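You operate a simulated robot arm through the tools that you are given. There is no shell and no other tool.

Carry out the task below with a simulated robot arm. There is one attempt and no reset: what you move stays moved.

Task
Put things in order on the top of the cart with red cloth. At the end: the clear tall vase from the top of the cart with red cloth stands where the pink-footed clear vial stood; the grey pad is on the blue heart box; the pink-footed clear vial stands on top of the flat silver box; the gold spool stands on top of the folded white paper; whatever was shut is shut again. Leave all else as you found it, and nothing knocked over.

It is judged by the outcome, as a careful person would: the job done as asked, and still so three seconds after it is handed in. It fails if anything else is knocked over, pushed out of place, dropped, spilled or broken. Flat cloth is picked up by pressing the open fingertips on it (5 to 10 N) and closing them slowly along it; thin cloth reads only 2 to 8 mm in the jaws.

Robot
A 7-joint arm with a two-finger parallel gripper, fixed in place. Base frame: the origin is at the foot of the arm, x ahead of it, y to its left, z up; the work surface is at about z = 0. Lengths are in m, angles in degrees, forces in N, time in s.
With the tool pointing down near the work surface it reaches from about 0.22 to 0.58 m from the base axis. Its first joint turns from -66.0 to 66.0 degrees. Payload 2.5 kg.
Tool frame: the origin (TCP) lies between the finger pads and is the grasp point; the fingertips stand 0.023 m ahead of it; z points along the fingers, y is the line along which they close. The gripper opens to 0.094 m. The fingers are 0.038 m wide and 0.01 m thick; the gripper's body (0.054 by 0.096 m) begins 0.039 m behind the TCP.
Orientation is that of the tool frame in the base frame, as a unit quaternion [w, x, y, z]. With the fingers straight down and closing along the base's y, the tool's x points along the base's -x, its y along +y and its z along -z.

Tools
- The arm moves only by the tool jog_arm. Its argument "increments" is a list of rows, each a list of 3 entries, a list of its own where there are three numbers: the shift along the tool's x, y, z in units of 50 mm (1.0 is 50 mm), then the turn, a rotation vector about the tool's x, y, z in units of 4 degrees (1.0 is 4 degrees), then the gripper command, from -1 (shut) to 1 (fully open), values between in proportion. In form: [[[dx, dy, dz], [rx, ry, rz], fingers], ...]. A call has 1 to 20 rows; each row shifts and turns the commanded pose from where the row before left it, along the tool's axes as they then stand. A call with a number of a shift or a turn outside -1 to 1 is refused whole. A row lasts 0.2 s, in which the tool goes at most 0.05 m and 8.6 degrees; a call with a longer step from one row to the next is refused whole, and so is a gripper value outside its range. Where a pose cannot be reached the arm comes as near as it can. A force on the tool above 40 N (or 10 N above the force at the start of the call, whichever is more), or a blocked arm, ends the call early, and 0.2 s more pass. The fingers move at their own pace (about 0.108 m/s each) and stop on an object; they squeeze with about 42 N. The grip force told is the motor's: it shows also when the fingers shut on nothing. Time passes only in rows, and 0.2 s behind the last, so rows that do not move let the fingers close. The reply holds the time, the measured pose of the TCP, the force on the tool along the base axes, the opening and the grip force, in the units named above and with some noise, with the torque about the TCP (base axes, N m) and any sound that the robot's microphone picked up.
- Cameras (640 x 400 px; columns grow to the right, rows downward): "scene" is fixed at [0.1212, -0.4134, 0.5082]; the picture's right is [0.79, -0.61, 0.00], its down [-0.46, -0.61, -0.65] and it looks along [0.39, 0.51, -0.76] (base axes); focal length 214 px, centre (320, 200). "wrist" rides on the gripper at [0.086, 0.016, -0.075] in the tool frame; the picture's right is [-0.18, 0.98, 0.00], its down [-0.58, -0.11, -0.81] and it looks along [-0.79, -0.15, 0.59] (tool axes); focal length 243 px, centre (320, 200). There is no depth. A picture from a camera that has moved, and an enlarged one, comes with that camera's place and axes in the base frame and with its lens. The place of the scene camera against the robot may be out by one fixed shift of up to 0.025 m in any direction.
- get_image(camera): a new picture of that camera. It takes no simulated time.
- inspect(camera, box): a new picture of the part [left, top, right, bottom] of that camera's present view, enlarged. It takes no simulated time.
- hand_in(): hands the job in; it is judged then, once.

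Places have to be worked out from the pictures, the camera data and where the tool is seen. Open the gripper and draw the arm clear of the work before you hand the job in, unless the task says otherwise.

The tools are called after "Emit:" by a JSON object that holds its "op" and its "data". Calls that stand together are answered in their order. jog_arm: Moves the arm, as the interface text tells. Its arguments: {"type":"object","properties":{"increments":{"type":"array","items":{"type":"array"}}},"required":["increments"]} The other tools are called the same way: get_image (camera) takes a picture; inspect (camera, box) takes an enlarged picture of a part of a camera's view; hand_in () hands the job in.

At the start:

```text
time_s: 0.0
ee_pos: [0.3694, 0.0332, 0.2418]
orientation: [0.0, 0.0, 1.0, 0.0]
contact_force: [-0.4, 0.0, 0.4]
ft_torque: [-0.03, 0.0, -0.04]
finger_gap: 0.0942
finger_force: 0.2
```

scene: 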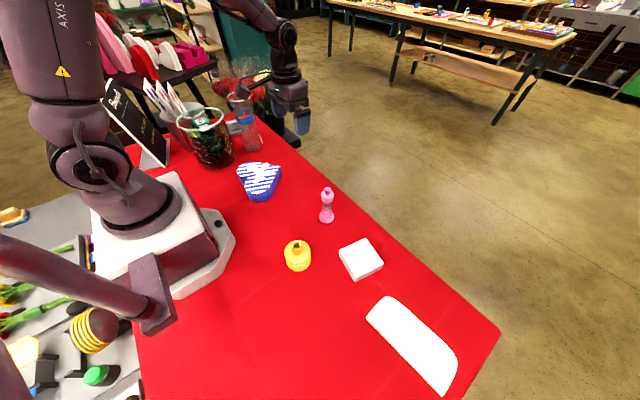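
wrist: 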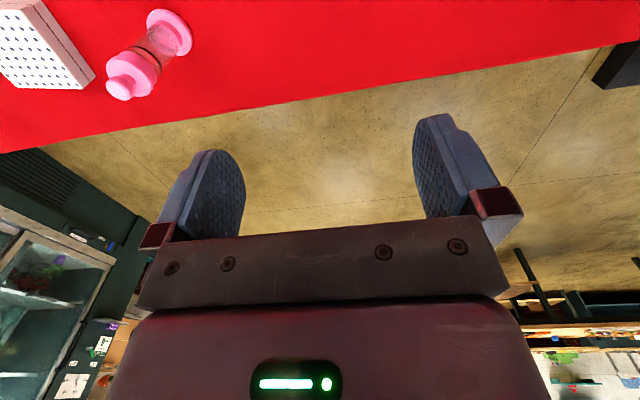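

The first pictures show a red table with a heart box, pink vial, yellow spool, a white box and a folded paper; I look closer at each part.

Emit:
{"op": "inspect", "data": {"camera": "scene", "box": [220, 140, 400, 290]}}

Emit:
{"op": "inspect", "data": {"camera": "scene", "box": [90, 40, 320, 210]}}

Emit:
{"op": "inspect", "data": {"camera": "scene", "box": [320, 220, 520, 400]}}

Emit:
{"op": "inspect", "data": {"camera": "scene", "box": [0, 200, 240, 400]}}

```text
2.67 times, centred on (310, 215) of scene
camera zoom: at [0.1212, -0.4134, 0.5082], right [0.79, -0.61, 0.0], down [-0.46, -0.61, -0.65], along [0.39, 0.51, -0.76], focal length 572 px, centre (347, 160)
```

zoom: 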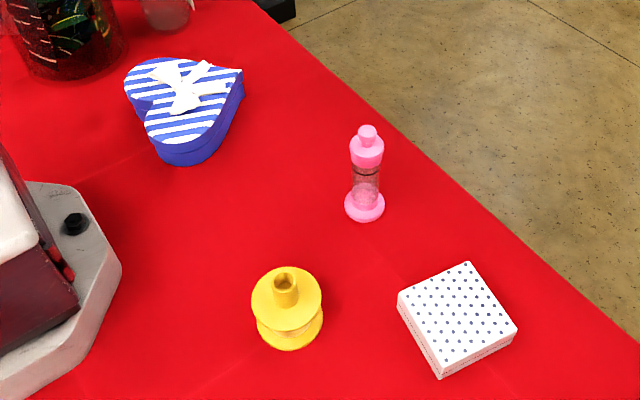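

```text
2.35 times, centred on (205, 125) of scene
camera zoom: at [0.1212, -0.4134, 0.5082], right [0.79, -0.61, 0.0], down [-0.46, -0.61, -0.65], along [0.39, 0.51, -0.76], focal length 505 px, centre (591, 376)
```

zoom: 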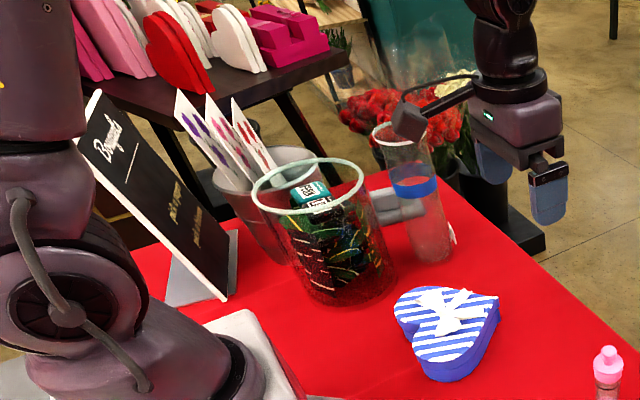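

```text
2.22 times, centred on (420, 310) of scene
camera zoom: at [0.1212, -0.4134, 0.5082], right [0.79, -0.61, 0.0], down [-0.46, -0.61, -0.65], along [0.39, 0.51, -0.76], focal length 477 px, centre (98, -44)
```

zoom: 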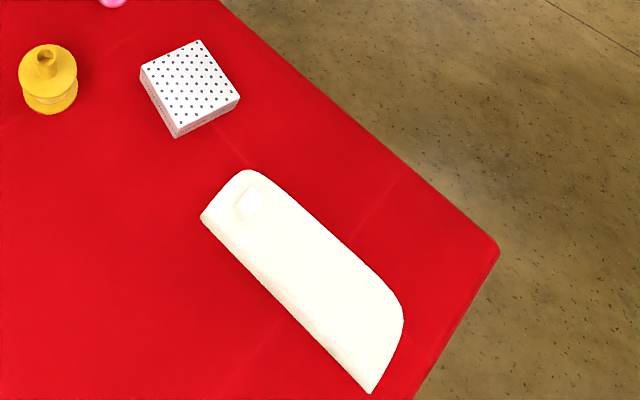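

```text
2.00 times, centred on (120, 300) of scene
camera zoom: at [0.1212, -0.4134, 0.5082], right [0.79, -0.61, 0.0], down [-0.46, -0.61, -0.65], along [0.39, 0.51, -0.76], focal length 429 px, centre (720, 0)
```

zoom: 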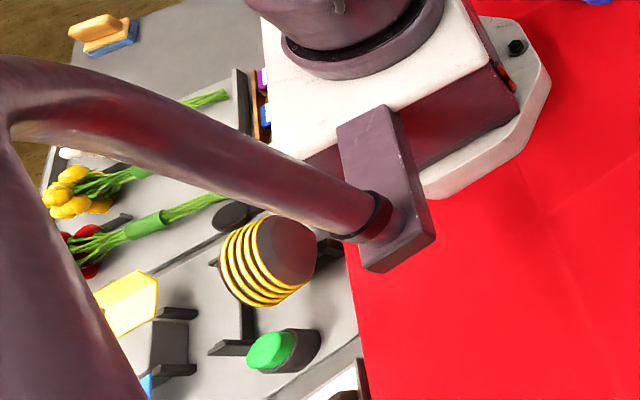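

I need closer views of the region behind the vase (something grey there) and of the paper.

Emit:
{"op": "inspect", "data": {"camera": "scene", "box": [215, 90, 275, 165]}}

Emit:
{"op": "inspect", "data": {"camera": "scene", "box": [165, 100, 245, 180]}}

Emit:
{"op": "inspect", "data": {"camera": "scene", "box": [360, 285, 470, 395]}}

Emit:
{"op": "inspect", "data": {"camera": "scene", "box": [300, 180, 390, 290]}}

```text
5.33 times, centred on (245, 128) of scene
camera zoom: at [0.1212, -0.4134, 0.5082], right [0.79, -0.61, 0.0], down [-0.46, -0.61, -0.65], along [0.39, 0.51, -0.76], focal length 1144 px, centre (720, 587)
```

zoom: 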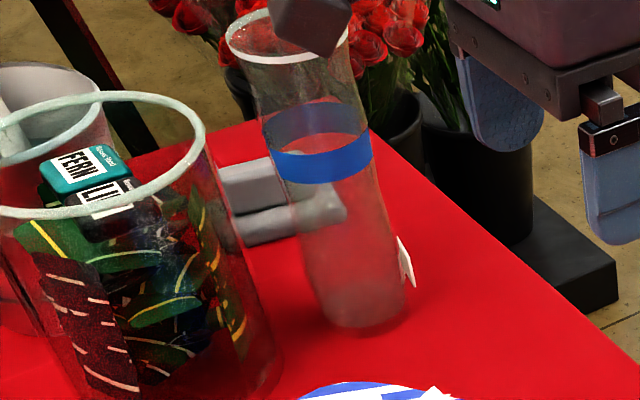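

```text
5.00 times, centred on (205, 140) of scene
camera zoom: at [0.1212, -0.4134, 0.5082], right [0.79, -0.61, 0.0], down [-0.46, -0.61, -0.65], along [0.39, 0.51, -0.76], focal length 1072 px, centre (895, 500)
```

zoom: 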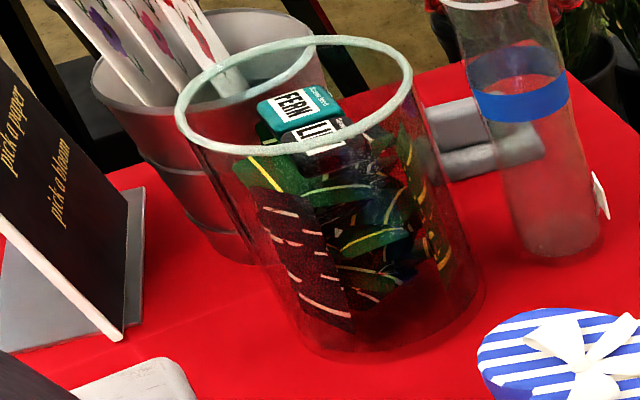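

```text
3.64 times, centred on (415, 340) of scene
camera zoom: at [0.1212, -0.4134, 0.5082], right [0.79, -0.61, 0.0], down [-0.46, -0.61, -0.65], along [0.39, 0.51, -0.76], focal length 780 px, centre (-26, -309)
```

zoom: 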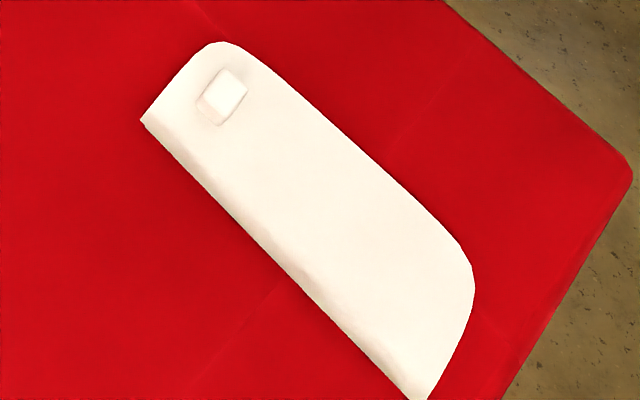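

```text
3.64 times, centred on (345, 235) of scene
camera zoom: at [0.1212, -0.4134, 0.5082], right [0.79, -0.61, 0.0], down [-0.46, -0.61, -0.65], along [0.39, 0.51, -0.76], focal length 780 px, centre (229, 73)
```

zoom: 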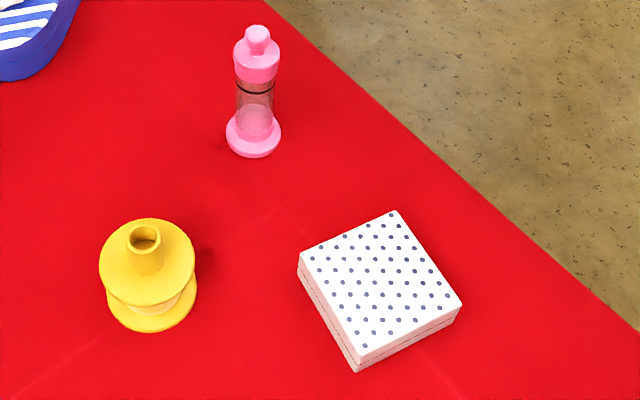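

The grey items are behind the vase at roughly (0.34, 0.42). I judge the vase to be at (0.33, 0.30) and about 0.2 m tall. I raise the tool, move left and yaw it so the wrist camera can look there.

Emit:
{"op": "jog_arm", "data": {"increments": [[[0, 0, -0.8], [0, 0, 0], 1], [[0.36, 0.7, -0.2], [0, 0, -1], 1], [[0.36, 0.7, -0.2], [0, 0, -1], 1], [[0.6, 0.5, 0], [0, 0, -1], 1], [[0.6, 0.5, 0], [0, 0, -1], 1], [[0.4, 0.4, 0], [0, 0, -1], 1], [[0, 0, 0], [0, 0, -1], 1], [[0, 0, 0], [0, 0, -1], 1], [[0, 0, 0], [0, 0, -1], 1], [[0, 0, 0], [0, 0, -1], 1], [[0, 0, 0], [0, 0, -1], 1], [[0, 0, 0], [0, 0, -1], 1]]}}

Emit:
{"op": "get_image", "data": {"camera": "wrist"}}

Emit:
{"op": "get_image", "data": {"camera": "scene"}}

```text
time_s: 2.6
ee_pos: [0.2385, 0.1549, 0.3015]
orientation: [-0.001, -0.375, 0.927, 0.0]
contact_force: [-0.3, 0.0, 0.1]
ft_torque: [0.0, 0.03, 0.03]
finger_gap: 0.0941
finger_force: 0.1
```

```text
taken
camera wrist: at [0.165, 0.1061, 0.3764], right [-0.55, 0.83, 0.0], down [0.49, 0.33, 0.81], along [0.67, 0.45, -0.59], focal length 243 px, centre (320, 200)
```

wrist: 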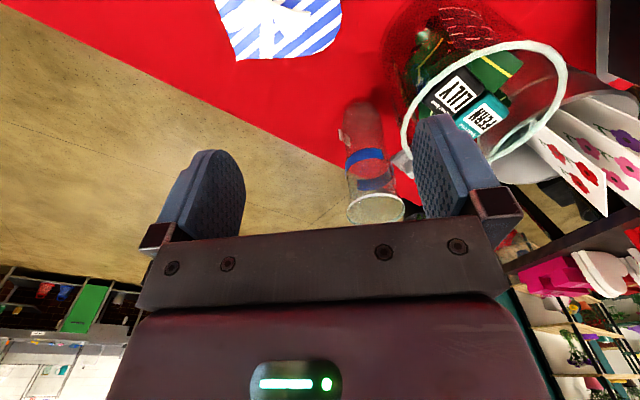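

```text
taken
```

scene: 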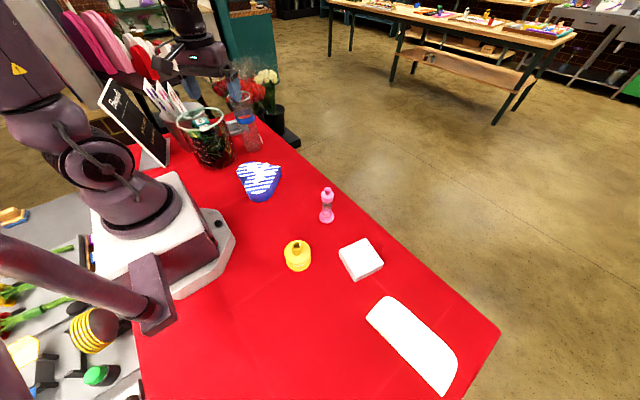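

The wrist camera confirms the vase base at about (0.33, 0.31), but the right finger hides the grey item. I go up and yaw a bit further.

Emit:
{"op": "jog_arm", "data": {"increments": [[[0, 0, -1], [0, 0, -1], 1], [[0, 0, -1], [0, 0, -1], 1], [[-0.4, 0, 0], [0, 0, -1], 1], [[-0.4, 0, 0], [0, 0, -1], 1], [[0, 0, 0], [0, 0, -1], 1]]}}

Emit:
{"op": "get_image", "data": {"camera": "wrist"}}

```text
time_s: 3.8
ee_pos: [0.2626, 0.1878, 0.4022]
orientation: [-0.001, -0.531, 0.847, 0.0]
contact_force: [0.5, -1.1, 0.9]
ft_torque: [-0.01, 0.03, 0.0]
finger_gap: 0.0938
finger_force: 0.1
```

```text
taken
camera wrist: at [0.2098, 0.1166, 0.4771], right [-0.8, 0.59, 0.0], down [0.35, 0.48, 0.81], along [0.48, 0.65, -0.59], focal length 243 px, centre (320, 200)
```

wrist: 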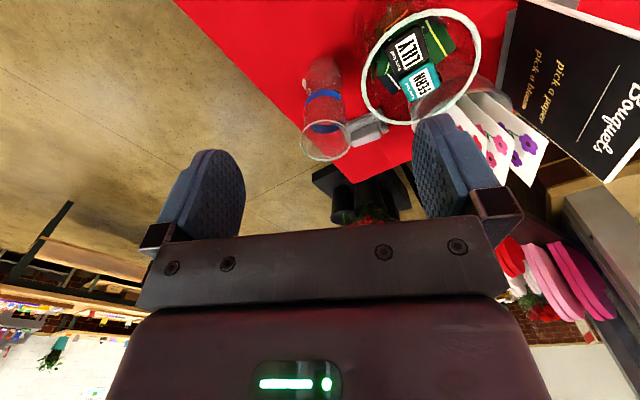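

Emit:
{"op": "inspect", "data": {"camera": "wrist", "box": [280, 40, 420, 170]}}

```text
3.08 times, centred on (350, 105) of wrist
camera zoom: at [0.2098, 0.1166, 0.4771], right [-0.8, 0.59, 0.0], down [0.35, 0.48, 0.81], along [0.48, 0.65, -0.59], focal length 746 px, centre (228, 492)
```

zoom: 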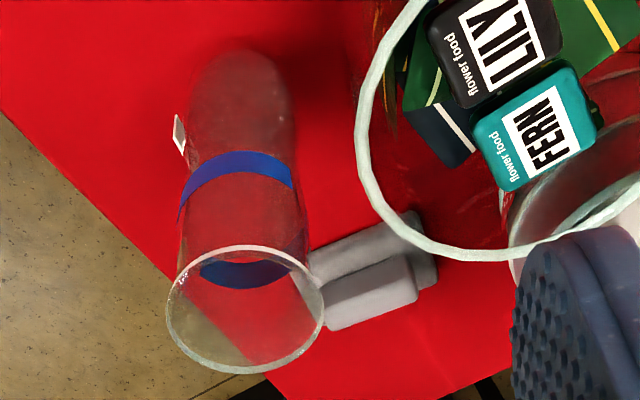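

There are two stacked grey pieces behind the vase, likely the flat silver box with something on it. I move further over them and tilt the camera down for a clear view.

Emit:
{"op": "jog_arm", "data": {"increments": [[[-0.7, 0, 0], [0, 0, 0], 1], [[-0.7, 0, 0], [0, 0, 0], 1], [[-0.7, 0, 0], [0, 0, 0], 1], [[0, 0, 0], [0, 1, 0], 1], [[0, 0, 0], [0, 1, 0], 1], [[0, 0, 0], [0, 1, 0], 1], [[0, 0, 0], [0, 1, 0], 1], [[0, 0, 0], [0, 1, 0], 1], [[0, 0, 0], [0, 1, 0], 1]]}}

Emit:
{"op": "get_image", "data": {"camera": "wrist"}}

Emit:
{"op": "get_image", "data": {"camera": "scene"}}

```text
time_s: 5.8
ee_pos: [0.3085, 0.2824, 0.401]
orientation: [-0.178, -0.519, 0.829, -0.111]
contact_force: [0.5, 0.4, -0.1]
ft_torque: [0.02, -0.05, 0.03]
finger_gap: 0.0938
finger_force: 0.0
```

```text
taken
camera wrist: at [0.2719, 0.2451, 0.5055], right [-0.81, 0.58, -0.08], down [0.47, 0.73, 0.5], along [0.34, 0.37, -0.86], focal length 243 px, centre (320, 200)
```

wrist: 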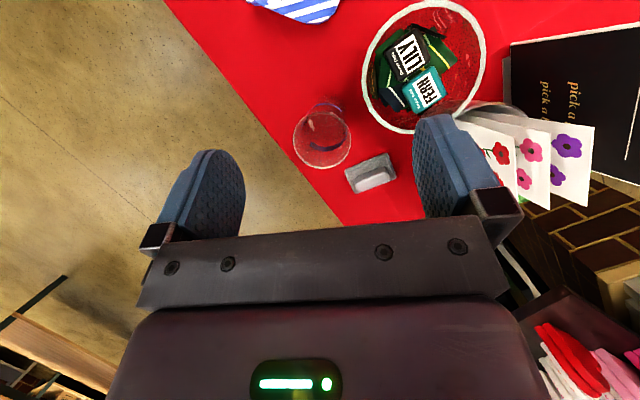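

```text
taken
```

scene: 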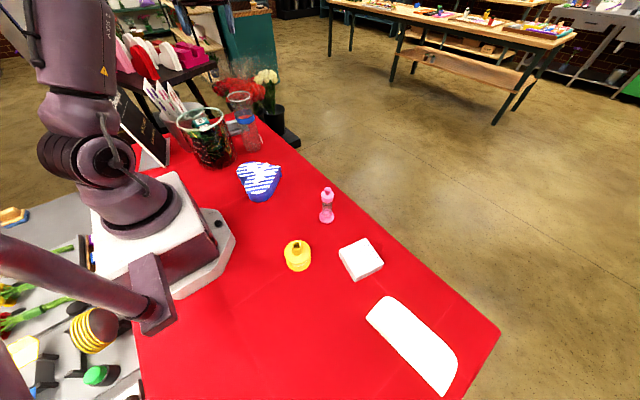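

Emit:
{"op": "inspect", "data": {"camera": "wrist", "box": [280, 80, 430, 220]}}

Emit:
{"op": "inspect", "data": {"camera": "wrist", "box": [335, 140, 405, 205]}}

Emit:
{"op": "inspect", "data": {"camera": "scene", "box": [215, 80, 275, 160]}}

```text
2.86 times, centred on (355, 150) of wrist
camera zoom: at [0.2719, 0.2451, 0.5055], right [-0.81, 0.58, -0.08], down [0.47, 0.73, 0.5], along [0.34, 0.37, -0.86], focal length 693 px, centre (220, 343)
```

zoom: 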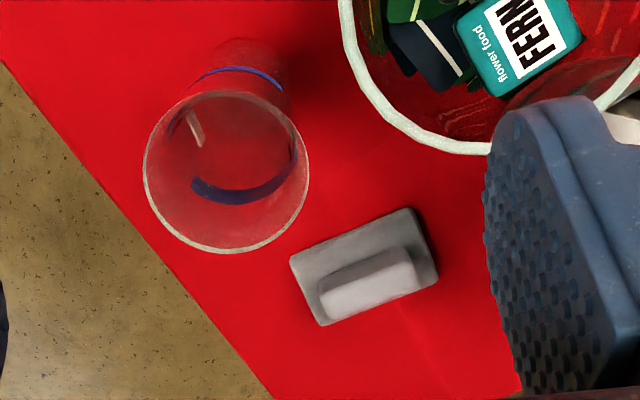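

```text
6.15 times, centred on (370, 172) of wrist
camera zoom: at [0.2719, 0.2451, 0.5055], right [-0.81, 0.58, -0.08], down [0.47, 0.73, 0.5], along [0.34, 0.37, -0.86], focal length 1493 px, centre (12, 369)
```

zoom: 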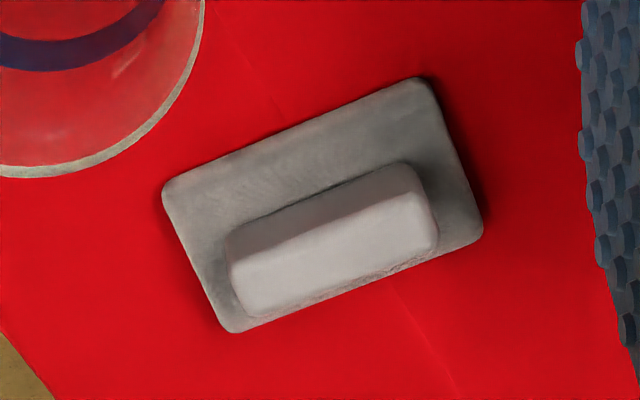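

```text
5.00 times, centred on (245, 120) of scene
camera zoom: at [0.1212, -0.4134, 0.5082], right [0.79, -0.61, 0.0], down [-0.46, -0.61, -0.65], along [0.39, 0.51, -0.76], focal length 1072 px, centre (695, 600)
```

zoom: 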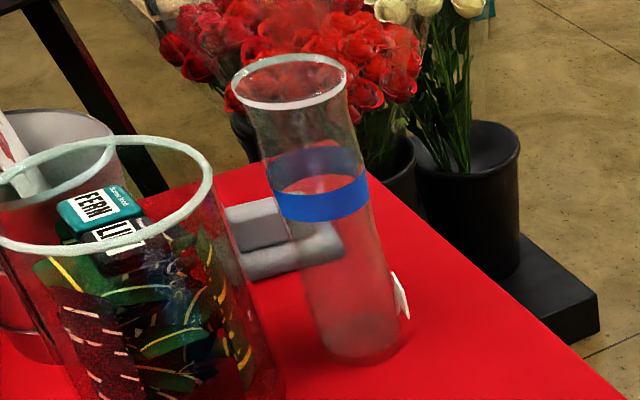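

The grey piece looks like a plate with a handle-like block on it, near (0.337, 0.463). I zoom in harder and also look at the other objects from here.

Emit:
{"op": "inspect", "data": {"camera": "wrist", "box": [342, 150, 400, 196]}}

Emit:
{"op": "inspect", "data": {"camera": "scene", "box": [228, 112, 256, 140]}}

Emit:
{"op": "inspect", "data": {"camera": "scene", "box": [335, 230, 390, 285]}}

Emit:
{"op": "inspect", "data": {"camera": "scene", "box": [370, 290, 420, 340]}}

Emit:
{"op": "inspect", "data": {"camera": "scene", "box": [225, 150, 295, 210]}}

```text
8.70 times, centred on (371, 173) of wrist
camera zoom: at [0.2719, 0.2451, 0.5055], right [-0.81, 0.58, -0.08], down [0.47, 0.73, 0.5], along [0.34, 0.37, -0.86], focal length 2110 px, centre (-124, 435)
```

zoom: 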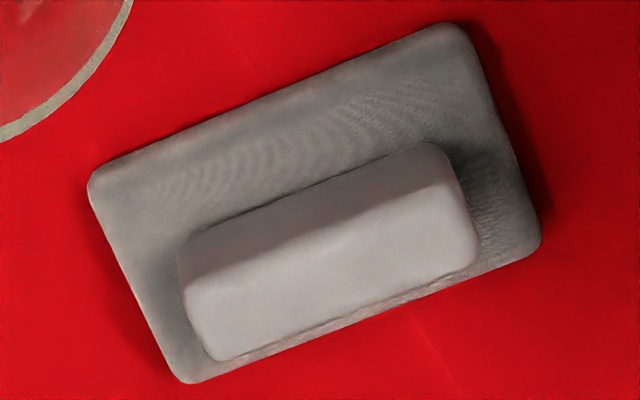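

```text
14.29 times, centred on (242, 126) of scene
camera zoom: at [0.1212, -0.4134, 0.5082], right [0.79, -0.61, 0.0], down [-0.46, -0.61, -0.65], along [0.39, 0.51, -0.76], focal length 3064 px, centre (1434, 1257)
```

zoom: 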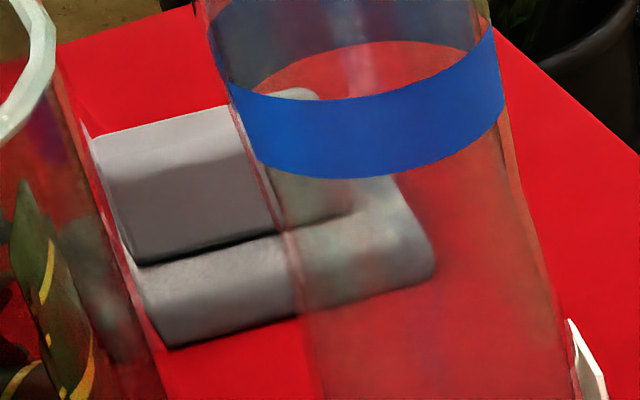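

```text
7.27 times, centred on (362, 258) of scene
camera zoom: at [0.1212, -0.4134, 0.5082], right [0.79, -0.61, 0.0], down [-0.46, -0.61, -0.65], along [0.39, 0.51, -0.76], focal length 1560 px, centre (11, -218)
```

zoom: 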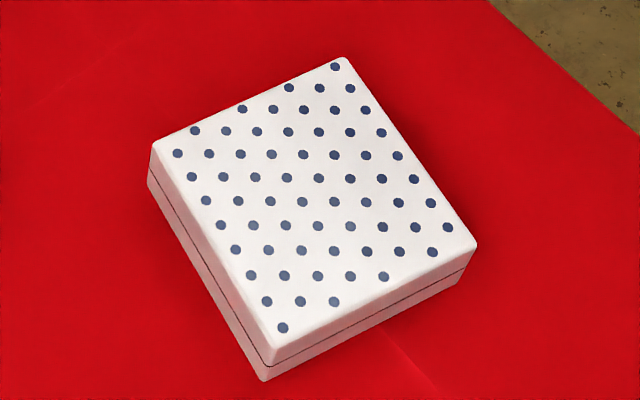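

```text
8.00 times, centred on (395, 315) of scene
camera zoom: at [0.1212, -0.4134, 0.5082], right [0.79, -0.61, 0.0], down [-0.46, -0.61, -0.65], along [0.39, 0.51, -0.76], focal length 1716 px, centre (-280, -720)
```

zoom: 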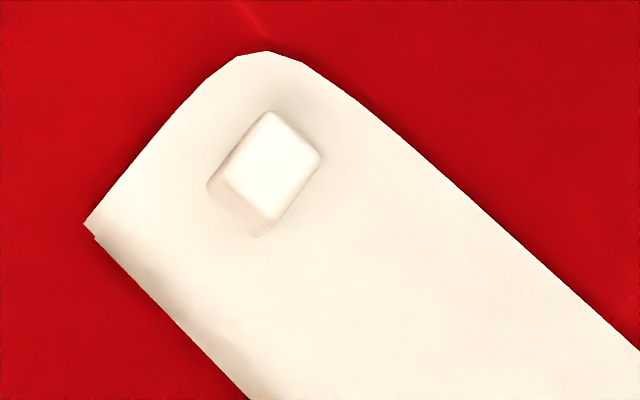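

```text
6.67 times, centred on (260, 180) of scene
camera zoom: at [0.1212, -0.4134, 0.5082], right [0.79, -0.61, 0.0], down [-0.46, -0.61, -0.65], along [0.39, 0.51, -0.76], focal length 1430 px, centre (720, 333)
```

zoom: 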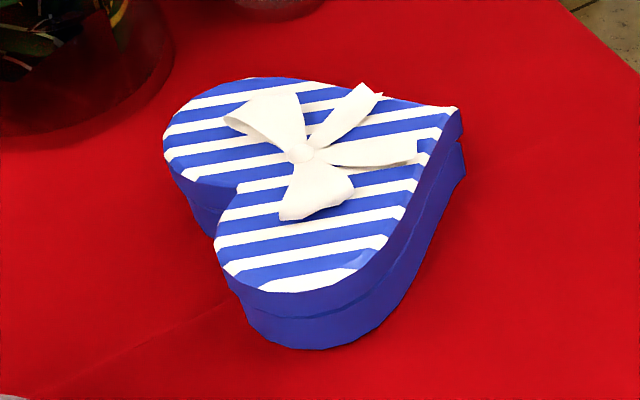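

The scene zoom shows no obvious flat silver box yet. I survey the parts of the table hidden from the scene camera by untilting, retreating and yawing the wrist left.

Emit:
{"op": "jog_arm", "data": {"increments": [[[0, 0, 0], [0, -1, 0], 1], [[0, 0, 0], [0, -1, 0], 1], [[0, 0, 0], [0, -1, 0], 1], [[0.8, 0, -0.3], [0, 0, -1], 1], [[0.8, 0, -0.3], [0, 0, -1], 1], [[0, 0, 0], [0, 0, -1], 1], [[0, 0, 0], [0, 0, -1], 1], [[0, 0, 0], [0, 0, -1], 1], [[0, 0, 0], [0, 0, -1], 1], [[0, 0, 0], [0, 0, -1], 1], [[0, 0, 0], [0, 0, -1], 1], [[0, 0, 0], [0, 0, -1], 1], [[0, 0, 0], [0, 0, -1], 1], [[0, 0, 0], [0, 0, -1], 1]]}}

Emit:
{"op": "get_image", "data": {"camera": "wrist"}}

Emit:
{"op": "get_image", "data": {"camera": "scene"}}

```text
time_s: 8.8
ee_pos: [0.2783, 0.2152, 0.4488]
orientation: [0.103, 0.805, -0.584, 0.018]
contact_force: [0.1, 0.0, 0.4]
ft_torque: [-0.02, -0.03, 0.01]
finger_gap: 0.0942
finger_force: 0.1
```

```text
taken
camera wrist: at [0.2978, 0.1434, 0.5363], right [-0.99, -0.12, 0.11], down [-0.01, 0.73, 0.69], along [-0.17, 0.68, -0.72], focal length 243 px, centre (320, 200)
```

wrist: 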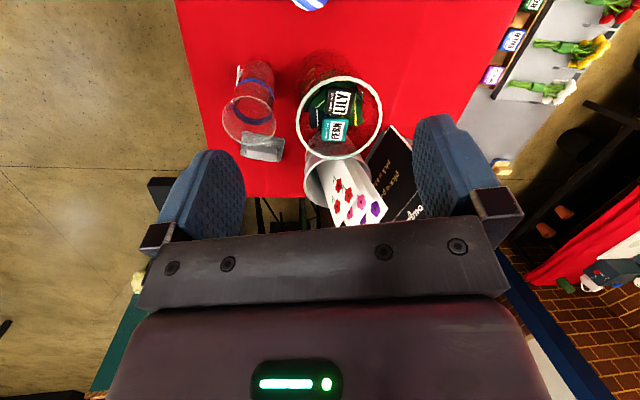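

```text
taken
```

scene: 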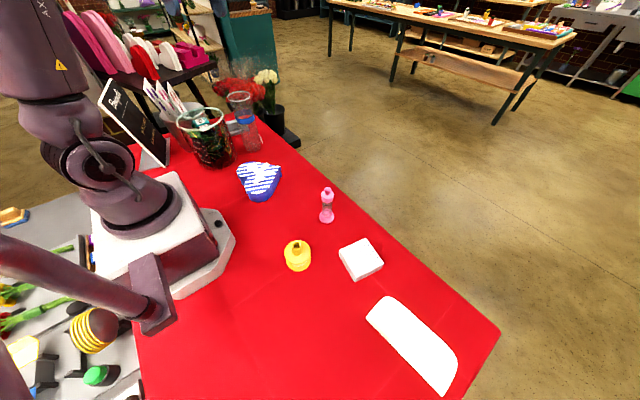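

No other box turned up there. I look at the grey piece from a lower angle on the right-hand side to tell whether it is one object or two.

Emit:
{"op": "jog_arm", "data": {"increments": [[[0, 0, 0], [0, -1, 0], 1], [[0, 0, 0], [0, -1, 0], 1], [[0, 0, 0], [0, -1, 0], 1], [[0.35, -0.84, 0], [0, 0, 0], 1], [[0.35, -0.84, 0], [0, 0, 0], 1], [[0.35, -0.84, 0], [0, 0, 0], 1], [[0.35, -0.84, 0], [0, 0, 0], 1], [[0, 0, 0.8], [0, 0, -1], 1], [[0, 0, 0.8], [0, 0, -1], 1], [[0, 0, 0.8], [0, 0, -1], 1], [[0, 0, 0.8], [0, 0, -1], 1], [[0, 0, 0.8], [0, 0, 0], 1]]}}

Emit:
{"op": "get_image", "data": {"camera": "wrist"}}

```text
time_s: 11.4
ee_pos: [0.4288, 0.2017, 0.2219]
orientation: [0.031, 0.877, -0.474, -0.07]
contact_force: [-0.3, 0.1, 0.4]
ft_torque: [-0.07, -0.04, 0.04]
finger_gap: 0.0943
finger_force: 0.0
```

```text
taken
camera wrist: at [0.4716, 0.1191, 0.2898], right [-0.91, -0.39, 0.14], down [-0.1, 0.54, 0.84], along [-0.4, 0.75, -0.53], focal length 243 px, centre (320, 200)
```

wrist: 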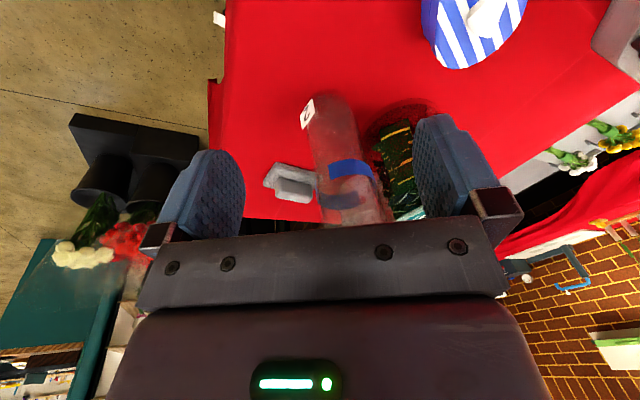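

Emit:
{"op": "inspect", "data": {"camera": "wrist", "box": [255, 150, 330, 215]}}

Emit:
{"op": "inspect", "data": {"camera": "wrist", "box": [280, 80, 410, 230]}}

```text
6.15 times, centred on (292, 182) of wrist
camera zoom: at [0.4716, 0.1191, 0.2898], right [-0.91, -0.39, 0.14], down [-0.1, 0.54, 0.84], along [-0.4, 0.75, -0.53], focal length 1493 px, centre (489, 308)
```

zoom: 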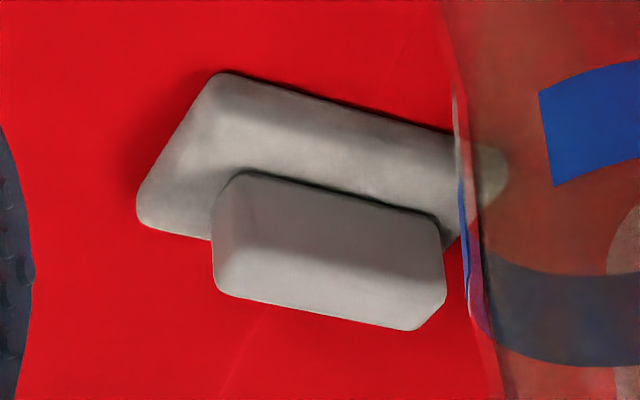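

```text
2.67 times, centred on (345, 155) of wrist
camera zoom: at [0.4716, 0.1191, 0.2898], right [-0.91, -0.39, 0.14], down [-0.1, 0.54, 0.84], along [-0.4, 0.75, -0.53], focal length 647 px, centre (253, 320)
```

zoom: 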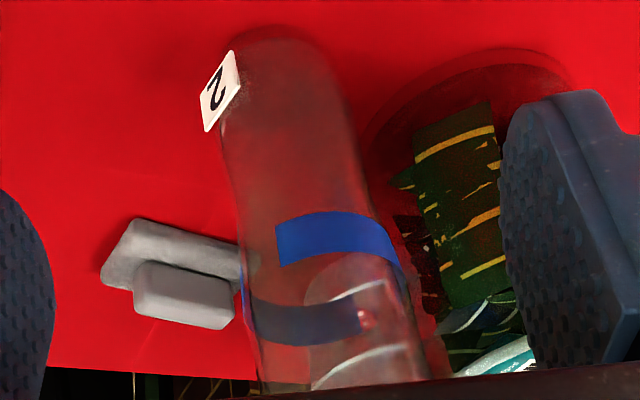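

The piece may be a pad with a handle, or a pad on a box; lifting the block gently will show which. I straighten the tool, rise above the vase height, yaw to about 171° and move toward the pad, stopping short to look again.

Emit:
{"op": "jog_arm", "data": {"increments": [[[0, 0, -0.8], [0.865, 0.67, 0], 1], [[0, 0, -0.8], [0.865, 0.67, 0], 1], [[0, 0, -0.4], [0, 0, -1], 1], [[0, 0, 0], [0, 0, -1], 1], [[0, 0, 0], [0, 0, -1], 1], [[0, 0, 0], [0, 0, -1], 1], [[0, 0, 0], [0, 0, -1], 1], [[0, 0, 0], [0, 0, -1], 1], [[0, 0, 0], [0, 0, -1], 1], [[0, 0, 0], [0, 0, -1], 1], [[0, 0, 0], [0, 0, -1], 1], [[0, 0, 0], [0, 0, -1], 1], [[0, 0, 0], [0, 0, -1], 1], [[0, 0, 0], [0, 0, -1], 1]]}}

Emit:
{"op": "get_image", "data": {"camera": "wrist"}}

```text
time_s: 14.4
ee_pos: [0.4359, 0.201, 0.3208]
orientation: [0.001, 0.997, -0.076, -0.001]
contact_force: [-0.1, 0.5, 0.9]
ft_torque: [0.02, 0.0, 0.03]
finger_gap: 0.0939
finger_force: 0.0
```

```text
taken
camera wrist: at [0.5195, 0.1708, 0.3962], right [-0.33, -0.94, 0.0], down [-0.56, 0.2, 0.81], along [-0.76, 0.27, -0.59], focal length 243 px, centre (320, 200)
```

wrist: 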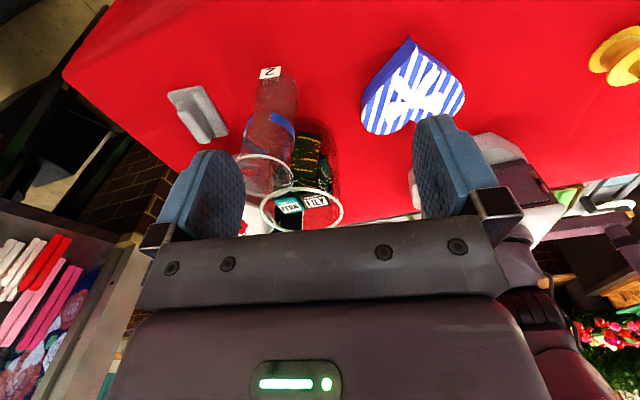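

Good overview from here. I zoom in on the pad, heart box and vase to fix their places.

Emit:
{"op": "inspect", "data": {"camera": "wrist", "box": [150, 70, 250, 160]}}

Emit:
{"op": "inspect", "data": {"camera": "wrist", "box": [350, 30, 480, 140]}}

Emit:
{"op": "inspect", "data": {"camera": "wrist", "box": [220, 50, 350, 240]}}

```text
4.44 times, centred on (200, 115) of wrist
camera zoom: at [0.5195, 0.1708, 0.3962], right [-0.33, -0.94, 0.0], down [-0.56, 0.2, 0.81], along [-0.76, 0.27, -0.59], focal length 1078 px, centre (853, 578)
```

zoom: 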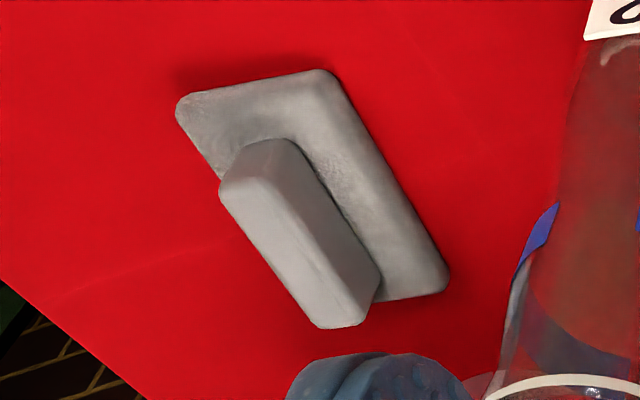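

```text
3.64 times, centred on (415, 85) of wrist
camera zoom: at [0.5195, 0.1708, 0.3962], right [-0.33, -0.94, 0.0], down [-0.56, 0.2, 0.81], along [-0.76, 0.27, -0.59], focal length 882 px, centre (-26, 618)
```

zoom: 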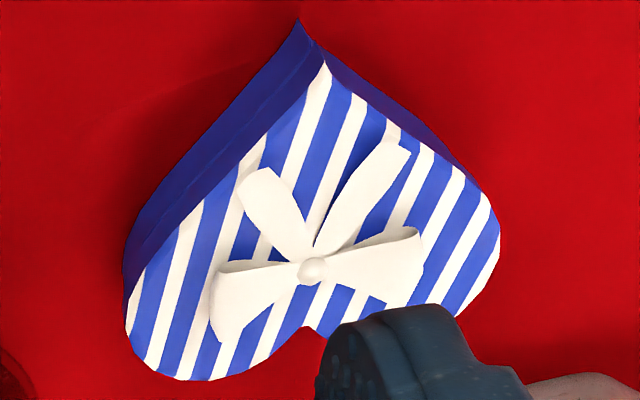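

```text
2.11 times, centred on (285, 145) of wrist
camera zoom: at [0.5195, 0.1708, 0.3962], right [-0.33, -0.94, 0.0], down [-0.56, 0.2, 0.81], along [-0.76, 0.27, -0.59], focal length 511 px, centre (394, 316)
```

zoom: 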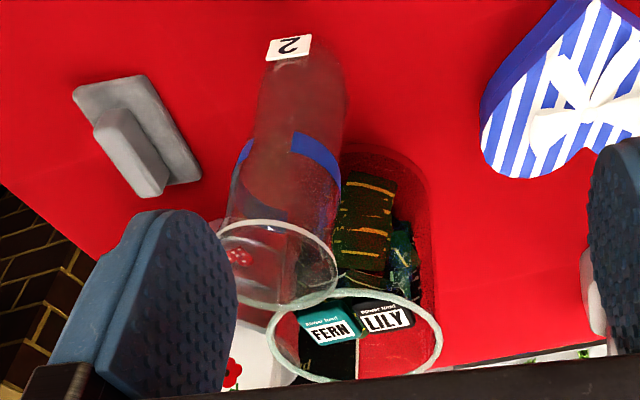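

The block's top is about z = 0.04, its centre near (0.338, 0.468), long axis about along x, parallel to my present yaw. I move above it at safe height and go down halfway.

Emit:
{"op": "jog_arm", "data": {"increments": [[[-0.457, -0.82, 0], [0, 0, 0], 1], [[-0.457, -0.82, 0], [0, 0, 0], 1], [[-0.457, -0.82, 0], [0, 0, 0], 1], [[-0.457, -0.82, 0], [0, 0, 0], 1], [[-0.457, -0.82, 0], [0, 0, 0], 1], [[-0.457, -0.82, 0], [0, 0, 0], 1], [[0, 0, 0.8], [0, 0, 0], 1], [[0, 0, 0.8], [0, 0, 0], 1], [[0, 0, 0.8], [0, 0, 0], 1], [[0, 0, 0.6], [0, 0, 0], 1], [[0, 0, 0], [0, 0, 0], 1]]}}

Emit:
{"op": "get_image", "data": {"camera": "wrist"}}

Emit:
{"op": "get_image", "data": {"camera": "scene"}}

```text
time_s: 16.8
ee_pos: [0.3373, 0.4656, 0.17]
orientation: [0.0, 0.997, -0.076, -0.001]
contact_force: [-0.2, 0.5, -0.3]
ft_torque: [0.0, -0.01, 0.04]
finger_gap: 0.0936
finger_force: 0.1
```

```text
taken
camera wrist: at [0.4211, 0.4356, 0.2447], right [-0.33, -0.94, 0.0], down [-0.56, 0.2, 0.81], along [-0.76, 0.27, -0.59], focal length 243 px, centre (320, 200)
```

wrist: 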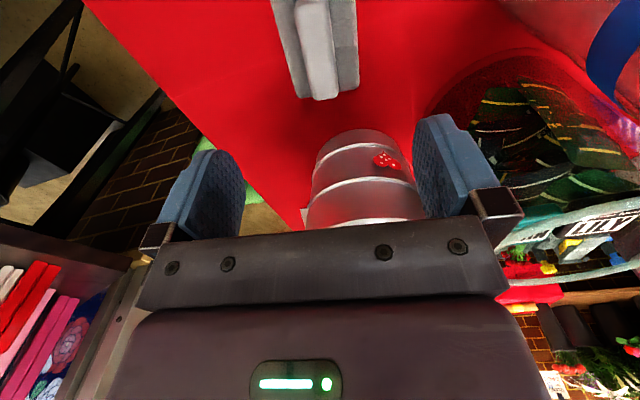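

```text
taken
```

scene: 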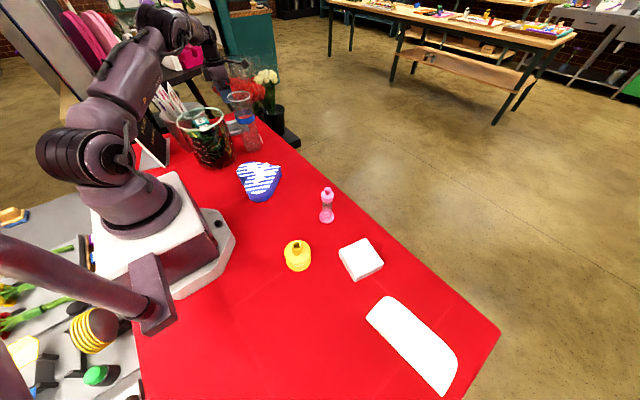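

The block appears nearly centred between the fingers; I zoom in to measure the offset before descending.

Emit:
{"op": "inspect", "data": {"camera": "wrist", "box": [250, 0, 390, 130]}}

Emit:
{"op": "inspect", "data": {"camera": "scene", "box": [170, 20, 290, 160]}}

```text
3.08 times, centred on (320, 65) of wrist
camera zoom: at [0.4211, 0.4356, 0.2447], right [-0.33, -0.94, 0.0], down [-0.56, 0.2, 0.81], along [-0.76, 0.27, -0.59], focal length 746 px, centre (320, 615)
```

zoom: 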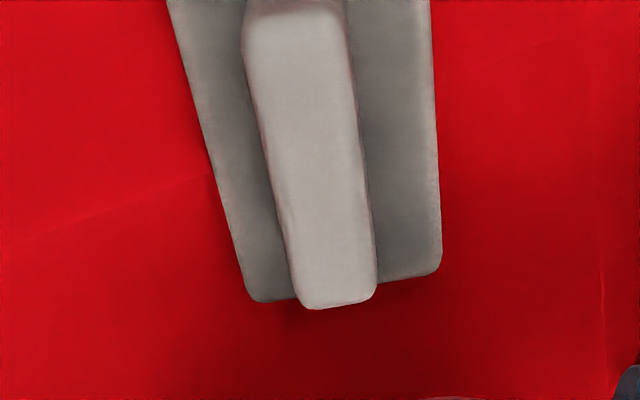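

```text
2.86 times, centred on (230, 90) of scene
camera zoom: at [0.1212, -0.4134, 0.5082], right [0.79, -0.61, 0.0], down [-0.46, -0.61, -0.65], along [0.39, 0.51, -0.76], focal length 613 px, centre (577, 514)
```

zoom: 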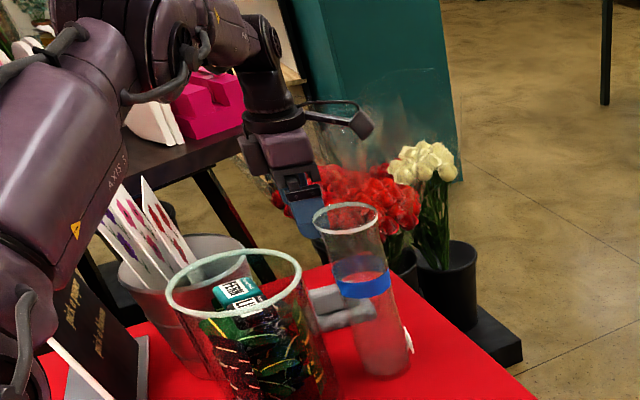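

The block is centred on the base and on my tool axis (within 1–2 mm). I descend to TCP z ≈ 0.045, watching force.

Emit:
{"op": "jog_arm", "data": {"increments": [[[0, 0, 0.8], [0, 0, 0], 1], [[0, 0, 0.8], [0, 0, 0], 1], [[0, 0, 0.5], [0, 0, 0], 1], [[0, 0, 0.3], [0, 0, 0], 1], [[0, 0, 0], [0, 0, 0], 1]]}}

Emit:
{"op": "get_image", "data": {"camera": "wrist"}}

Emit:
{"op": "inspect", "data": {"camera": "scene", "box": [170, 20, 290, 160]}}

```text
time_s: 18.0
ee_pos: [0.3378, 0.4656, 0.0506]
orientation: [0.0, 0.997, -0.076, -0.001]
contact_force: [-0.6, -0.5, 0.7]
ft_torque: [0.02, 0.01, 0.02]
finger_gap: 0.0943
finger_force: 0.0
```

```text
taken
camera wrist: at [0.4207, 0.4354, 0.1261], right [-0.33, -0.94, 0.0], down [-0.56, 0.2, 0.81], along [-0.76, 0.27, -0.59], focal length 243 px, centre (320, 200)
```

wrist: 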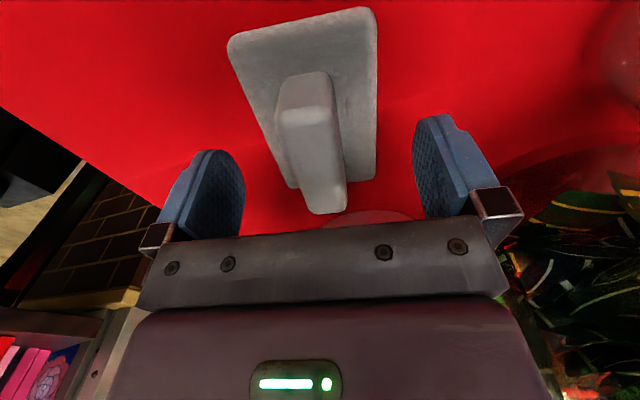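

```text
2.86 times, centred on (230, 90) of scene
camera zoom: at [0.1212, -0.4134, 0.5082], right [0.79, -0.61, 0.0], down [-0.46, -0.61, -0.65], along [0.39, 0.51, -0.76], focal length 613 px, centre (577, 514)
```

zoom: 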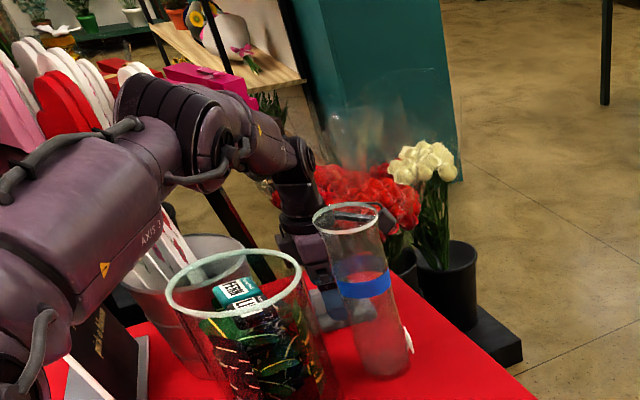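

Forces are clear and the block is between the fingers; I lower 6 mm more and close.

Emit:
{"op": "jog_arm", "data": {"increments": [[[0, 0, 0.14], [0, 0, 0], 1], [[0, 0, 0], [0, 0, 0], 0.3], [[0, 0, 0], [0, 0, 0], -0.2], [[0, 0, 0], [0, 0, 0], -0.6], [[0, 0, 0], [0, 0, 0], -1], [[0, 0, 0], [0, 0, 0], -1], [[0, 0, 0], [0, 0, 0], -1]]}}

Emit:
{"op": "get_image", "data": {"camera": "wrist"}}

```text
time_s: 19.6
ee_pos: [0.3377, 0.4652, 0.0444]
orientation: [0.0, 0.997, -0.077, -0.001]
contact_force: [0.8, -0.4, 0.7]
ft_torque: [0.04, -0.01, -0.01]
finger_gap: 0.0231
finger_force: 42.0
```

```text
taken
camera wrist: at [0.4207, 0.435, 0.1194], right [-0.33, -0.94, 0.0], down [-0.56, 0.2, 0.81], along [-0.76, 0.27, -0.59], focal length 243 px, centre (320, 200)
```

wrist: 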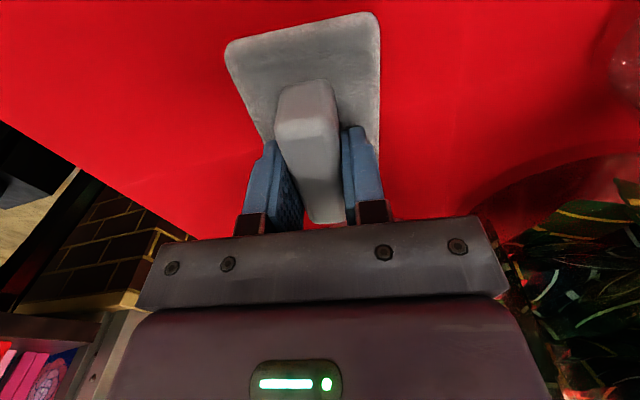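

Gripped at 23 mm. I lift a little and look whether the plate comes along.

Emit:
{"op": "jog_arm", "data": {"increments": [[[0, 0, -0.3], [0, 0, 0], -1], [[0, 0, -0.4], [0, 0, 0], -1], [[0, 0, 0], [0, 0, 0], -1]]}}

Emit:
{"op": "get_image", "data": {"camera": "wrist"}}

Emit:
{"op": "inspect", "data": {"camera": "scene", "box": [220, 90, 270, 150]}}

```text
time_s: 20.4
ee_pos: [0.3383, 0.4643, 0.0793]
orientation: [0.001, 0.997, -0.077, -0.002]
contact_force: [-0.1, 0.2, -1.1]
ft_torque: [0.02, 0.05, 0.0]
finger_gap: 0.023
finger_force: 41.6
```

```text
taken
camera wrist: at [0.421, 0.435, 0.1548], right [-0.33, -0.94, 0.0], down [-0.56, 0.2, 0.81], along [-0.76, 0.27, -0.59], focal length 243 px, centre (320, 200)
```

wrist: 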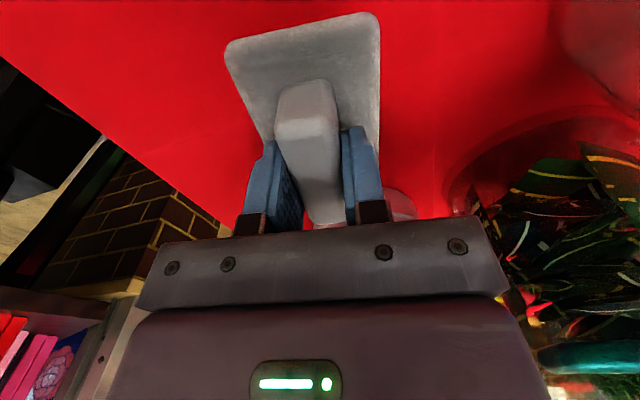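

```text
6.67 times, centred on (245, 120) of scene
camera zoom: at [0.1212, -0.4134, 0.5082], right [0.79, -0.61, 0.0], down [-0.46, -0.61, -0.65], along [0.39, 0.51, -0.76], focal length 1430 px, centre (820, 733)
```

zoom: 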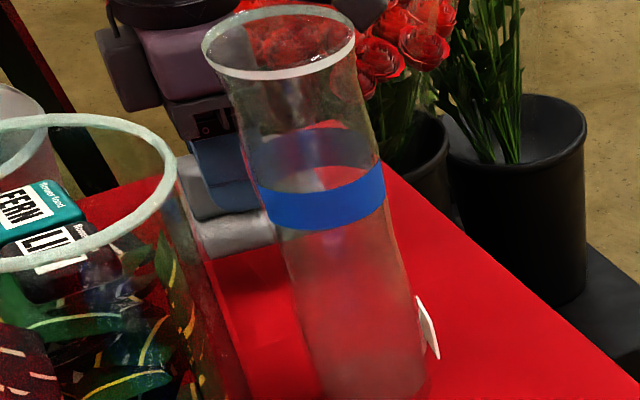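

The whole thing lifts as one piece, so it is the grey pad with a handle. I lift it high, clear of the vase, and carry it over toward the heart box, then yaw to 90°.

Emit:
{"op": "jog_arm", "data": {"increments": [[[0, 0, -0.8], [0, 0, 0], -1], [[0, 0, -0.8], [0, 0, 0], -1], [[0, 0, -0.8], [0, 0, 0], -1], [[0, 0, -0.8], [0, 0, 0], -1], [[0, 0, -0.8], [0, 0, 0], -1], [[0, 0, -0.6], [0, 0, 0], -1], [[0, 0, 0], [0, 0, 0], -1], [[-0.027, 0.807, 0], [0, 0, 0], -1], [[-0.027, 0.807, 0], [0, 0, 0], -1], [[-0.027, 0.807, 0], [0, 0, 0], -1], [[-0.027, 0.807, 0], [0, 0, 0], -1], [[-0.027, 0.807, 0], [0, 0, 0], -1], [[-0.027, 0.807, 0], [0, 0, 0], -1], [[-0.027, 0.807, 0], [0, 0, 0], -1], [[-0.027, 0.807, 0], [0, 0, 0], -1], [[-0.027, 0.807, 0], [0, 0, 0], -1], [[0, 0, 0], [0, 0, 0], -1]]}}

Emit:
{"op": "jog_arm", "data": {"increments": [[[0, 0, 0], [0, 0, 1], -1], [[0, 0, 0], [0, 0, 1], -1], [[0, 0, 0], [0, 0, 1], -1], [[0, 0, 0], [0, 0, 1], -1], [[0, 0, 0], [0, 0, 1], -1], [[0, 0, 0], [0, 0, 1], -1], [[0, 0, 0], [0, 0, 1], -1], [[0, 0, 0], [0, 0, 1], -1], [[0, 0, 0], [0, 0, 1], -1], [[0, 0, 0], [0, 0, 1], -1], [[0, 0, 0], [0, 0, 1], -1], [[0, 0, 0], [0, 0, 1], -1], [[0, 0, 0], [0, 0, 1], -1], [[0, 0, 0], [0, 0, 1], -1], [[0, 0, 0], [0, 0, 1], -1], [[0, 0, 0], [0, 0, 1], -1], [[0, 0, 0], [0, 0, 1], -1], [[0, 0, 0], [0, 0, 1], -1], [[0, 0, 0], [0, 0, 1], -1], [[0, 0, 0], [0, 0, 1], -1]]}}

Emit:
{"op": "get_image", "data": {"camera": "wrist"}}

Emit:
{"op": "get_image", "data": {"camera": "scene"}}

```text
time_s: 24.0
ee_pos: [0.2713, 0.108, 0.3096]
orientation: [0.0, 0.997, -0.077, -0.002]
contact_force: [-0.3, -0.1, -1.0]
ft_torque: [0.0, 0.02, 0.02]
finger_gap: 0.0231
finger_force: 42.1
```

```text
time_s: 28.2
ee_pos: [0.271, 0.1074, 0.31]
orientation: [0.001, 0.714, -0.7, -0.002]
contact_force: [-0.4, 0.3, -1.9]
ft_torque: [-0.01, 0.01, 0.01]
finger_gap: 0.0232
finger_force: 42.2
```

```text
taken
camera wrist: at [0.2556, 0.0203, 0.3853], right [-0.99, 0.17, 0.0], down [0.1, 0.58, 0.81], along [0.13, 0.8, -0.59], focal length 243 px, centre (320, 200)
```

wrist: 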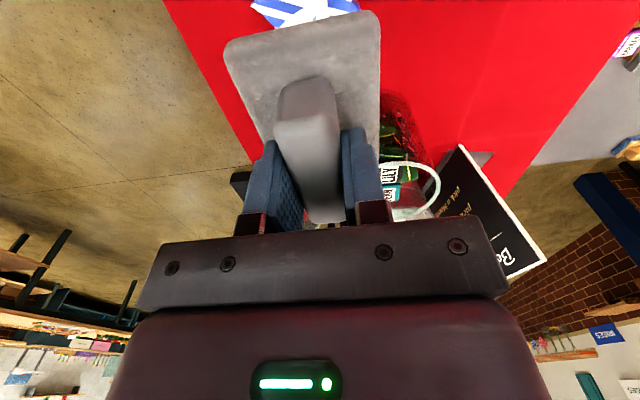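

```text
taken
```

scene: 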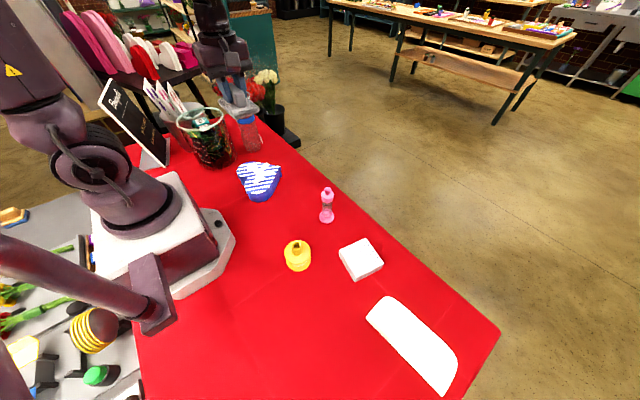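

I lower to about 4 cm above the heart box and check alignment with the scene camera.

Emit:
{"op": "jog_arm", "data": {"increments": [[[0, 0, 0.8], [0, 0, 0], -1], [[0, 0, 0.8], [0, 0, 0], -1], [[0, 0, 0.8], [0, 0, 0], -1], [[0, 0, 0.8], [0, 0, 0], -1], [[0, 0, 0], [0, 0, 0], -1]]}}

Emit:
{"op": "inspect", "data": {"camera": "scene", "box": [215, 110, 315, 210]}}

Emit:
{"op": "inspect", "data": {"camera": "wrist", "box": [200, 0, 440, 150]}}

```text
time_s: 29.4
ee_pos: [0.2697, 0.1068, 0.1506]
orientation: [0.002, 0.714, -0.7, -0.002]
contact_force: [0.5, -0.1, -0.2]
ft_torque: [0.0, 0.02, -0.01]
finger_gap: 0.0231
finger_force: 41.9
```

```text
4.00 times, centred on (265, 160) of scene
camera zoom: at [0.1212, -0.4134, 0.5082], right [0.79, -0.61, 0.0], down [-0.46, -0.61, -0.65], along [0.39, 0.51, -0.76], focal length 858 px, centre (540, 360)
```

zoom: 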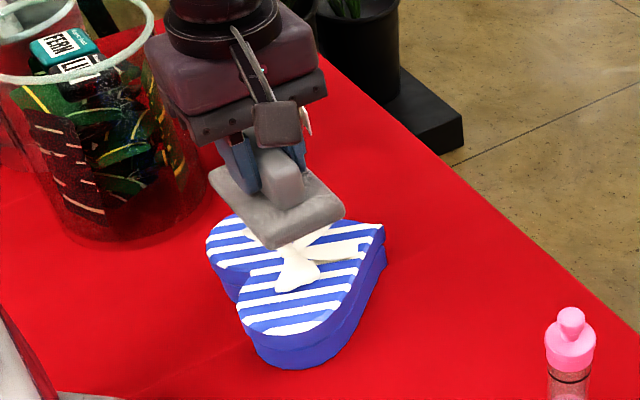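

```text
2.67 times, centred on (320, 75) of wrist
camera zoom: at [0.2555, 0.0193, 0.2253], right [-0.99, 0.16, 0.0], down [0.1, 0.58, 0.81], along [0.13, 0.8, -0.59], focal length 647 px, centre (320, 533)
```

zoom: 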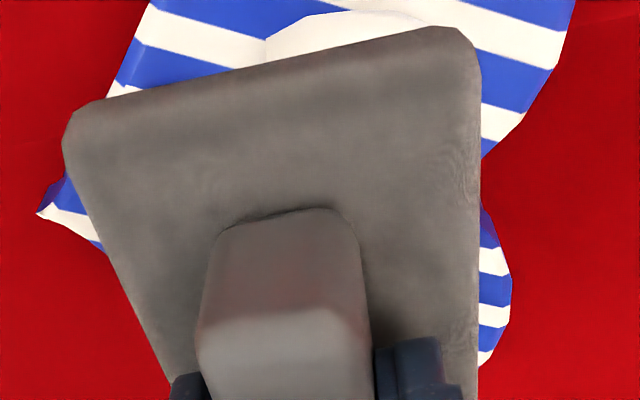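

The pad is over the bow's knot. I descend in fine steps until contact.

Emit:
{"op": "jog_arm", "data": {"increments": [[[0, 0, 0.3], [0, 0, 0], -1], [[0, 0, 0.3], [0, 0, 0], -1], [[0, 0, 0.08], [0, 0, 0], -1], [[0, 0, 0.08], [0, 0, 0], -1], [[0, 0, 0.08], [0, 0, 0], -1], [[0, 0, 0.08], [0, 0, 0], -1]]}}

Emit:
{"op": "inspect", "data": {"camera": "scene", "box": [215, 110, 315, 210]}}

```text
time_s: 30.8
ee_pos: [0.2706, 0.1061, 0.1039]
orientation: [0.001, 0.714, -0.7, -0.001]
contact_force: [0.4, 0.2, -1.3]
ft_torque: [-0.02, -0.01, 0.04]
finger_gap: 0.0232
finger_force: 42.2
```

```text
4.00 times, centred on (265, 160) of scene
camera zoom: at [0.1212, -0.4134, 0.5082], right [0.79, -0.61, 0.0], down [-0.46, -0.61, -0.65], along [0.39, 0.51, -0.76], focal length 858 px, centre (540, 360)
```

zoom: 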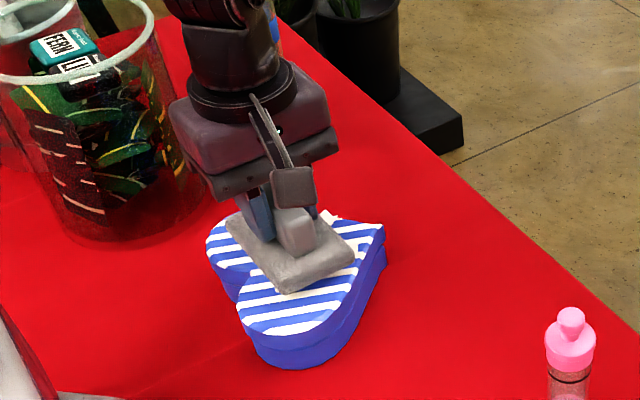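

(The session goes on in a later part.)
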